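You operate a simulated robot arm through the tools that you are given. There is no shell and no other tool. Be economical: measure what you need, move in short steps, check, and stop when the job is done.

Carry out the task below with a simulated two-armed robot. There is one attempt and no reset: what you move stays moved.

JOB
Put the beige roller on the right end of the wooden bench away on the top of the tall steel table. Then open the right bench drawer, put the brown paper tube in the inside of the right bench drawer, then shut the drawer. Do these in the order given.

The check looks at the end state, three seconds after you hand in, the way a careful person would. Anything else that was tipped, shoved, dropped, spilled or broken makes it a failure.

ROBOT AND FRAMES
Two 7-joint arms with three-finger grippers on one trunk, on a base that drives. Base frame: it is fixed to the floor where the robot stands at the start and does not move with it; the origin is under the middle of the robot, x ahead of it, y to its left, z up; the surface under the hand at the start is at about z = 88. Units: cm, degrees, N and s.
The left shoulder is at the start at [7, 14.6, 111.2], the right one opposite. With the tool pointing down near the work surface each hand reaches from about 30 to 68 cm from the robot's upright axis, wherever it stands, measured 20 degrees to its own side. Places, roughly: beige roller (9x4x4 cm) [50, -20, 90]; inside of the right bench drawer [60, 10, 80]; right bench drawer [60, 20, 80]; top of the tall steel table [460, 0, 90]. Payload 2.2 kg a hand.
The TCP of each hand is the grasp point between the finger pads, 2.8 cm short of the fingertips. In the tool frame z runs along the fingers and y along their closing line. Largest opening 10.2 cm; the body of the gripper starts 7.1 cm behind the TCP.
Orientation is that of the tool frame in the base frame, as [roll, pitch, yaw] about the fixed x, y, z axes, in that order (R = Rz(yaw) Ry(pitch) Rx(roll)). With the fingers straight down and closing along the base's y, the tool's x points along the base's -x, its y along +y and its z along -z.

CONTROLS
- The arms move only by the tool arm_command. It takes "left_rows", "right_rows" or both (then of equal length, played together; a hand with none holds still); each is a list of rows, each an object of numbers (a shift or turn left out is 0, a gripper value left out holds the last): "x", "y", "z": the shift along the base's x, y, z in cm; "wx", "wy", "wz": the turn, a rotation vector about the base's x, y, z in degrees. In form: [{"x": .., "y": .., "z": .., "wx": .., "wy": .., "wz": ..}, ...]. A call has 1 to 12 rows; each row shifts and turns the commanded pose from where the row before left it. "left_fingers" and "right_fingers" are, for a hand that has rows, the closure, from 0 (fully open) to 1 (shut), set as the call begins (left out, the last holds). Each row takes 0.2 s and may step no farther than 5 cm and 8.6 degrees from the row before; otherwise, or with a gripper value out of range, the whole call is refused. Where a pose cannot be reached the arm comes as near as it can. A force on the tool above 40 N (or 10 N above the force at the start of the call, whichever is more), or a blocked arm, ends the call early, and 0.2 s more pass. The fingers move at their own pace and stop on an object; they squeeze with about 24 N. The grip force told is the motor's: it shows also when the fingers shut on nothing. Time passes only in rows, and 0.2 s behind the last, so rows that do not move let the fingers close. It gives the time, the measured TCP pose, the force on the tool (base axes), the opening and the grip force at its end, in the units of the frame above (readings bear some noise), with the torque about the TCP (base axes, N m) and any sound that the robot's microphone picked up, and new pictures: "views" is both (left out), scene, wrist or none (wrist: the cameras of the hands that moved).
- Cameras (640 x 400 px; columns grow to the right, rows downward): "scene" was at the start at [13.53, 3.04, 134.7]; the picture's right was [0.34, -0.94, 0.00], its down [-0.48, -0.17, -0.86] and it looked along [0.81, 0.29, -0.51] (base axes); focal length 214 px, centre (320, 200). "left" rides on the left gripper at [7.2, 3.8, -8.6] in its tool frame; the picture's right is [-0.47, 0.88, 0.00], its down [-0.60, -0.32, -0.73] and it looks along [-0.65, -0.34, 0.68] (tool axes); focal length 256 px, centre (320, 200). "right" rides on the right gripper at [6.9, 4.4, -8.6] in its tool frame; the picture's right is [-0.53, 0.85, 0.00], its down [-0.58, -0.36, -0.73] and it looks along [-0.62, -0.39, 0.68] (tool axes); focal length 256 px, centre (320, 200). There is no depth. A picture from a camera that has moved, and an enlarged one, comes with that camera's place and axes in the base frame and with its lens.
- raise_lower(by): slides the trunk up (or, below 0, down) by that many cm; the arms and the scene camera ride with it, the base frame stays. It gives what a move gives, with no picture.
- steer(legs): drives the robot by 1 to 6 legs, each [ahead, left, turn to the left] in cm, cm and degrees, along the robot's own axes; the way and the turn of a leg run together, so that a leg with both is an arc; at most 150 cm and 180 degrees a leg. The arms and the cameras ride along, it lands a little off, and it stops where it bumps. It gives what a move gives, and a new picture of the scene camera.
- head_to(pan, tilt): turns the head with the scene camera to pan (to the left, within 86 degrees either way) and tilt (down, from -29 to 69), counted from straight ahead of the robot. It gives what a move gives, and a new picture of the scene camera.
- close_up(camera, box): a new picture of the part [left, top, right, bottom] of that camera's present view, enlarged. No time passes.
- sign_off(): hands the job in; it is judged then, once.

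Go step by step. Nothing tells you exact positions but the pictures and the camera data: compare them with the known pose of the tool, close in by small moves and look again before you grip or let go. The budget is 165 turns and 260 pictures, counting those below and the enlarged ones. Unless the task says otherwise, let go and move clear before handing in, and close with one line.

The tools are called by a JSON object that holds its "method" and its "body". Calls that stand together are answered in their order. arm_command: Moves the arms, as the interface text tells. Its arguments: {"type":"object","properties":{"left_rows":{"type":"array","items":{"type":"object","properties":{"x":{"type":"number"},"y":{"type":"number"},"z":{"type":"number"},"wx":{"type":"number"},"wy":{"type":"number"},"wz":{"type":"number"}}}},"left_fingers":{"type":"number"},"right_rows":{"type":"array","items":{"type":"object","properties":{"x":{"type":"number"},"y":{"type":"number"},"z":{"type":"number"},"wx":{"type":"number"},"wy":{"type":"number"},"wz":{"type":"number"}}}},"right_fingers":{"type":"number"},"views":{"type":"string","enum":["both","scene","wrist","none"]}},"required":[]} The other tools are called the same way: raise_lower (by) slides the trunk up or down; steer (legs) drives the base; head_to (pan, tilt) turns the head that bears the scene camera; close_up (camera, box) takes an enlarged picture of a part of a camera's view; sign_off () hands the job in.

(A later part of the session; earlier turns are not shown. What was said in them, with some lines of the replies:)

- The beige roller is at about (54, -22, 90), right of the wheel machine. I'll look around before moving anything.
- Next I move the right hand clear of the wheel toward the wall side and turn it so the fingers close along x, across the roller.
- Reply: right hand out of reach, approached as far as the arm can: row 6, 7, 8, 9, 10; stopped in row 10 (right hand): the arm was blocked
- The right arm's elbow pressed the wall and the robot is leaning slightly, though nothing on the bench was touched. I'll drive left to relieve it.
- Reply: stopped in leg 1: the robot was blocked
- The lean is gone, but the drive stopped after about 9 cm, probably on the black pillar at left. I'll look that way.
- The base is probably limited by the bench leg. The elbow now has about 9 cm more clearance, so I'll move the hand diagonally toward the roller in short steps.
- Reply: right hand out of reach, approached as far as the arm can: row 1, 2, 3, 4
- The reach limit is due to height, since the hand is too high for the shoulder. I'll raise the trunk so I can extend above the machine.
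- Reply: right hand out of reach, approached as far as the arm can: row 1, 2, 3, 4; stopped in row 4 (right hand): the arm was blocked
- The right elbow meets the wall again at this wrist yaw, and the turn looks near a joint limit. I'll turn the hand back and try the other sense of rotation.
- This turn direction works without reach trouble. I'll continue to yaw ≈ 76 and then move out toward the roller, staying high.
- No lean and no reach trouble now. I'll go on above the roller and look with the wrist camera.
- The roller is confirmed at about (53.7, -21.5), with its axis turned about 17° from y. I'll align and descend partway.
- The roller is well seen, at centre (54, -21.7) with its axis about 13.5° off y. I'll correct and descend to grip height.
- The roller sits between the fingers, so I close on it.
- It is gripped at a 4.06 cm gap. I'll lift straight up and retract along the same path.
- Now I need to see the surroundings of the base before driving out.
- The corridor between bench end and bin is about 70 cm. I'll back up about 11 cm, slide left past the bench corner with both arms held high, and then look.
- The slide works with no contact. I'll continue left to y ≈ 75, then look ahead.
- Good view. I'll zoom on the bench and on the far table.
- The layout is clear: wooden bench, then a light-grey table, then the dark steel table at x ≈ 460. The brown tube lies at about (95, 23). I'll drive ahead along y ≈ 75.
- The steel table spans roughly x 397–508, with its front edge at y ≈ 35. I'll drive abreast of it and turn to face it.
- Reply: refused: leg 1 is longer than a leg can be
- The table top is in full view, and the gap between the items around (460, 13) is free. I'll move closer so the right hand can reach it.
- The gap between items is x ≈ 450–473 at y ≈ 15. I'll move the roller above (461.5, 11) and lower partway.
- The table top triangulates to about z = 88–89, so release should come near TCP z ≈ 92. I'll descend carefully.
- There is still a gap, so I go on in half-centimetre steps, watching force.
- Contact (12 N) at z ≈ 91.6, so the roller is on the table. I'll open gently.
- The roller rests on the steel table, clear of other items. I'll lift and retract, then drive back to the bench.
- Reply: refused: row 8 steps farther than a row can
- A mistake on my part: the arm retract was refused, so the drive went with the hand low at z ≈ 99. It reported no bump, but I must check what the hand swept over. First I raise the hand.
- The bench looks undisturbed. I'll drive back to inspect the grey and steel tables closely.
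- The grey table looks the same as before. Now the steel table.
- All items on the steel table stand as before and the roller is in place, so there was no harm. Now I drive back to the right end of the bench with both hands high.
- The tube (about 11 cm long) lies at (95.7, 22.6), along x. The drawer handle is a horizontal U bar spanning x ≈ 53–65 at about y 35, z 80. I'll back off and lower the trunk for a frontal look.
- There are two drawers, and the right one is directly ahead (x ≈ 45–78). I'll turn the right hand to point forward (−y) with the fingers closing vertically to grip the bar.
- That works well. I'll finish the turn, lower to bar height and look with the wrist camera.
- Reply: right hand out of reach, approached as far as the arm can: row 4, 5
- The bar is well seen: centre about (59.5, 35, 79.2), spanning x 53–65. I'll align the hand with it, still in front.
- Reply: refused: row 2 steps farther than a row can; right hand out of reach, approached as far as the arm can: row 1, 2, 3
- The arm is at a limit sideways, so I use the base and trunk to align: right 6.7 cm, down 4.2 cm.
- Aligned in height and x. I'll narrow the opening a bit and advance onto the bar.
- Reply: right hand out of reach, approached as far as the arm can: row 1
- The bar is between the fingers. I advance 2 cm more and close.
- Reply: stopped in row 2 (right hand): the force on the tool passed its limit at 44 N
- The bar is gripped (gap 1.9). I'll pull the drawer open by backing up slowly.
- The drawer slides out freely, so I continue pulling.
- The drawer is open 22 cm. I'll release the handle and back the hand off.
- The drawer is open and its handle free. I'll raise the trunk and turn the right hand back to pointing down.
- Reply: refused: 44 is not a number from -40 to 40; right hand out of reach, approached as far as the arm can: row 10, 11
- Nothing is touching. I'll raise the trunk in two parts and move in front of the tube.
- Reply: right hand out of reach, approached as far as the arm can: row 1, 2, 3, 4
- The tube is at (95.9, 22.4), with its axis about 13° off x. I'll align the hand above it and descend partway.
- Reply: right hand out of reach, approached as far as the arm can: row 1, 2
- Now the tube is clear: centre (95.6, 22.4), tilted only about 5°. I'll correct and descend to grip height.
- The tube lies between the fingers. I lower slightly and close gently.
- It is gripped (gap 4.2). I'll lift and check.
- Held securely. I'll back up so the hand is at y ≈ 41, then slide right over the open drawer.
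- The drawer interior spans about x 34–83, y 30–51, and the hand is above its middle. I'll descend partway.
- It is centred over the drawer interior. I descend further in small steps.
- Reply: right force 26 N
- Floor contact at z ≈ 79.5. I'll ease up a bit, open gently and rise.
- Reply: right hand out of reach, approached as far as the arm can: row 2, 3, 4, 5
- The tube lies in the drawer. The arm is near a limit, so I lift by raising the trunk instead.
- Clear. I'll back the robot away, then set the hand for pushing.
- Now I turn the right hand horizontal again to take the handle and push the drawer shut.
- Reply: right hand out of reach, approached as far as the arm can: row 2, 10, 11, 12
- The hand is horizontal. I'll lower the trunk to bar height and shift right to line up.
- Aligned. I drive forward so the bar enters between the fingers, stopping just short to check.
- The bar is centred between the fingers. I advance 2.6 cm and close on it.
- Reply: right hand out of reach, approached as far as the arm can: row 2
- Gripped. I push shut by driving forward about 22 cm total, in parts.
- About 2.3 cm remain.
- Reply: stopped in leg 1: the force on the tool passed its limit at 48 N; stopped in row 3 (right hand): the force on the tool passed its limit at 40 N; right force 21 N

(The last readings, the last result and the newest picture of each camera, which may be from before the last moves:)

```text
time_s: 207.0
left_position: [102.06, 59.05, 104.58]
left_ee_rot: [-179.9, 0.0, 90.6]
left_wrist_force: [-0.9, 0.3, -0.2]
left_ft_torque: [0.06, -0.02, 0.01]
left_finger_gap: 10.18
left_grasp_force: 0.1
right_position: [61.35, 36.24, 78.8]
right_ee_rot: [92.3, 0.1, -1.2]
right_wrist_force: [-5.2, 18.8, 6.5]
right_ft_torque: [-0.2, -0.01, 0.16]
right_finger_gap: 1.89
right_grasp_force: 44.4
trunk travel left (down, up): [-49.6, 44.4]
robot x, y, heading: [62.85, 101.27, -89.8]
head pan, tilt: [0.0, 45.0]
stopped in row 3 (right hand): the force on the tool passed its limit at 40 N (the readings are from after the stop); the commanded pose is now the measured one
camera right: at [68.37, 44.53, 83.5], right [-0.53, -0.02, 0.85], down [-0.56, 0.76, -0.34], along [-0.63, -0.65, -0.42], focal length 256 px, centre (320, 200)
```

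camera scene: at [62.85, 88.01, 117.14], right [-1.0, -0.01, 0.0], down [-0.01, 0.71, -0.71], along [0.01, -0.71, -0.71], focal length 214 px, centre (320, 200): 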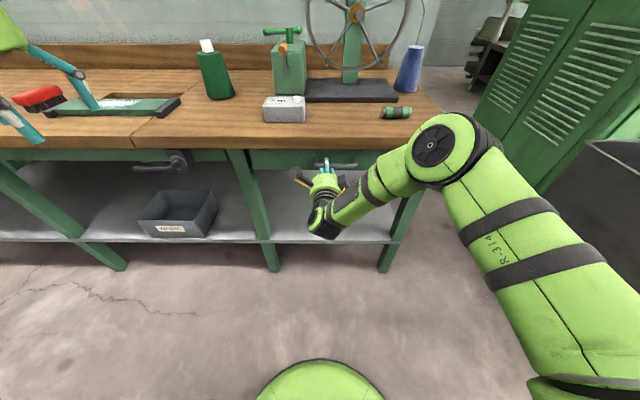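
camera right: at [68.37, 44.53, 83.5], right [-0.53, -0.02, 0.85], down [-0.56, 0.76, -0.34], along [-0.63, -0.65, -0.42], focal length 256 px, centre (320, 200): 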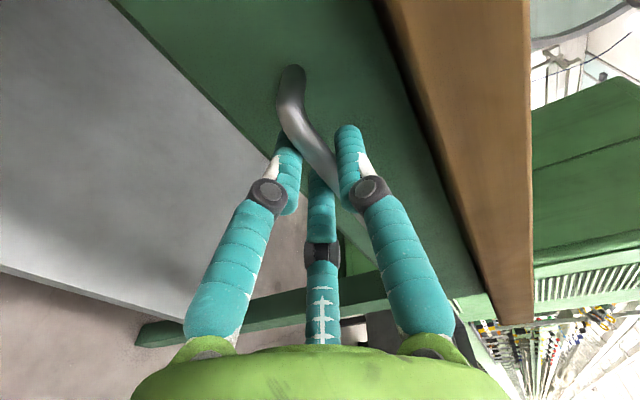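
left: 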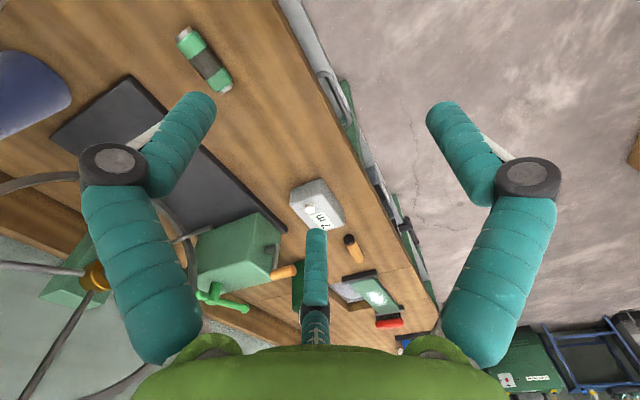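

It is closed against its stop and looks as at the start. I release with a small opening and back straight off.

{"method": "arm_command", "body": {"right_rows": [{}, {}], "right_fingers": 0.62, "views": "none"}}

{"method": "arm_command", "body": {"right_rows": [{"y": 1}, {"y": 2}, {"y": 2}], "views": "wrist"}}

```text
time_s: 207.6
left_position: [102.1, 58.48, 104.35]
left_ee_rot: [-179.9, 0.0, 90.6]
left_wrist_force: [0.7, -0.3, 0.0]
left_ft_torque: [0.01, -0.03, 0.03]
left_finger_gap: 10.2
left_grasp_force: 0.1
right_position: [61.38, 35.89, 78.51]
right_ee_rot: [92.5, 0.1, -1.4]
right_wrist_force: [-0.2, 0.5, 0.4]
right_ft_torque: [0.01, 0.03, -0.02]
right_finger_gap: 3.9
right_grasp_force: 0.0
trunk travel left (down, up): [-49.6, 44.4]
robot x, y, heading: [62.66, 101.16, -89.3]
head pan, tilt: [0.0, 45.0]
```

```text
time_s: 208.4
left_position: [102.12, 58.54, 104.43]
left_ee_rot: [-179.8, -0.1, 90.7]
left_wrist_force: [-0.5, 0.4, 0.5]
left_ft_torque: [0.0, 0.0, 0.04]
left_finger_gap: 10.2
left_grasp_force: 0.0
right_position: [61.34, 40.93, 78.53]
right_ee_rot: [92.5, 0.1, -1.4]
right_wrist_force: [-0.7, 0.6, 0.8]
right_ft_torque: [0.01, 0.04, -0.02]
right_finger_gap: 3.88
right_grasp_force: 0.2
trunk travel left (down, up): [-49.6, 44.4]
robot x, y, heading: [62.95, 101.03, -89.6]
head pan, tilt: [0.0, 45.0]
camera right: at [68.42, 49.16, 83.2], right [-0.53, -0.02, 0.85], down [-0.56, 0.76, -0.33], along [-0.63, -0.65, -0.42], focal length 256 px, centre (320, 200)
```

right: 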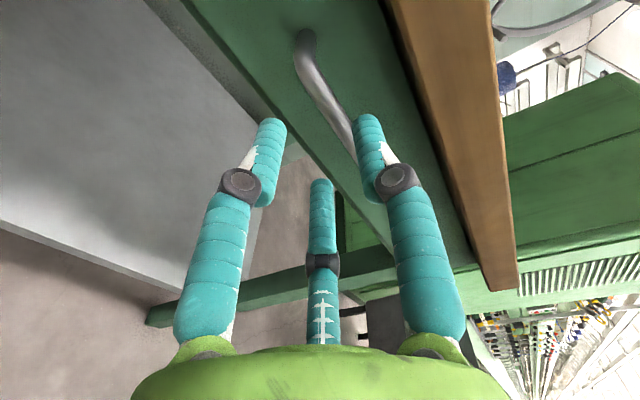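

The drawer is shut and the hand is off the bar. I'll back well clear and take a last look at the bench.

{"method": "steer", "body": {"legs": [[-28, 0, 0]]}}

{"method": "head_to", "body": {"pan": 8, "tilt": 25}}

```text
time_s: 210.4
left_position: [101.99, 86.91, 104.54]
left_ee_rot: [-179.9, -0.2, 90.8]
left_wrist_force: [0.0, 0.1, -0.2]
left_ft_torque: [0.03, -0.01, 0.0]
left_finger_gap: 10.18
left_grasp_force: 0.1
right_position: [61.16, 69.16, 78.51]
right_ee_rot: [92.4, 0.1, -1.1]
right_wrist_force: [0.2, -0.3, 0.7]
right_ft_torque: [0.01, 0.01, -0.02]
right_finger_gap: 3.9
right_grasp_force: 0.1
trunk travel left (down, up): [-49.6, 44.4]
robot x, y, heading: [62.78, 129.48, -89.1]
head pan, tilt: [0.0, 45.0]
camera scene: at [62.61, 116.29, 117.15], right [-1.0, -0.01, 0.0], down [-0.01, 0.71, -0.71], along [0.01, -0.71, -0.71], focal length 214 px, centre (320, 200)
```

scene: 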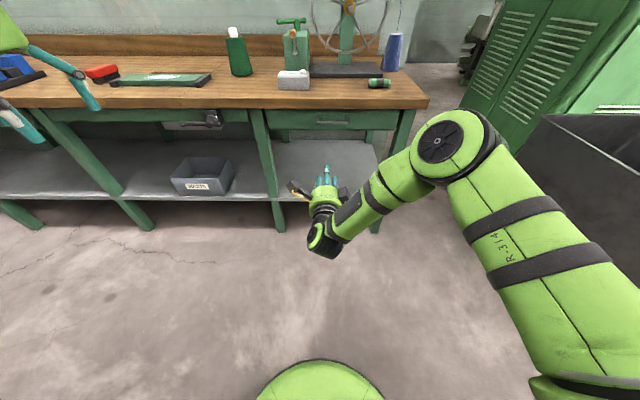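

```text
time_s: 211.2
left_position: [102.05, 86.82, 104.43]
left_ee_rot: [-179.9, -0.2, 90.9]
left_wrist_force: [0.2, 0.4, 0.0]
left_ft_torque: [-0.03, -0.03, 0.02]
left_finger_gap: 10.21
left_grasp_force: 0.0
right_position: [61.18, 68.96, 78.49]
right_ee_rot: [92.5, 0.1, -1.0]
right_wrist_force: [-1.0, -0.4, 0.1]
right_ft_torque: [0.03, -0.01, 0.0]
right_finger_gap: 3.87
right_grasp_force: 0.0
trunk travel left (down, up): [-49.6, 44.4]
robot x, y, heading: [62.22, 129.23, -89.5]
head pan, tilt: [8.0, 25.0]
camera scene: at [63.9, 115.27, 120.19], right [-0.99, -0.15, 0.0], down [-0.06, 0.42, -0.91], along [0.14, -0.9, -0.42], focal length 214 px, centre (320, 200)
```

scene: 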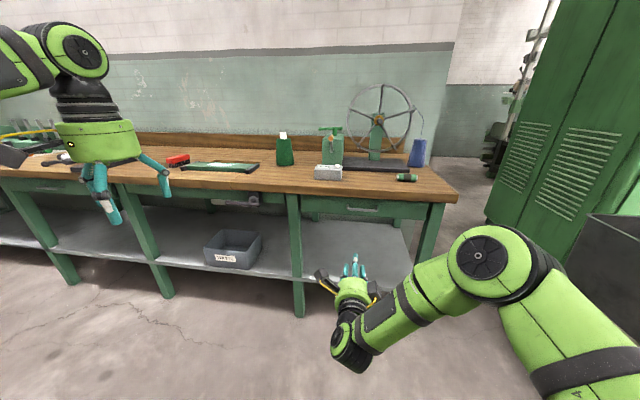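

The drawer is shut with the tube inside, the roller is on the steel table, the bench items stand as before, and both hands are empty and clear. I hand in now.

{"method": "sign_off", "body": {}}

```text
The job is handed in.
```

The beige roller is on the steel table, and the brown paper tube is in the right bench drawer, which is shut; on one drive back my right hand passed low over the tables and bench by mistake, but checking afterwards I saw nothing moved.
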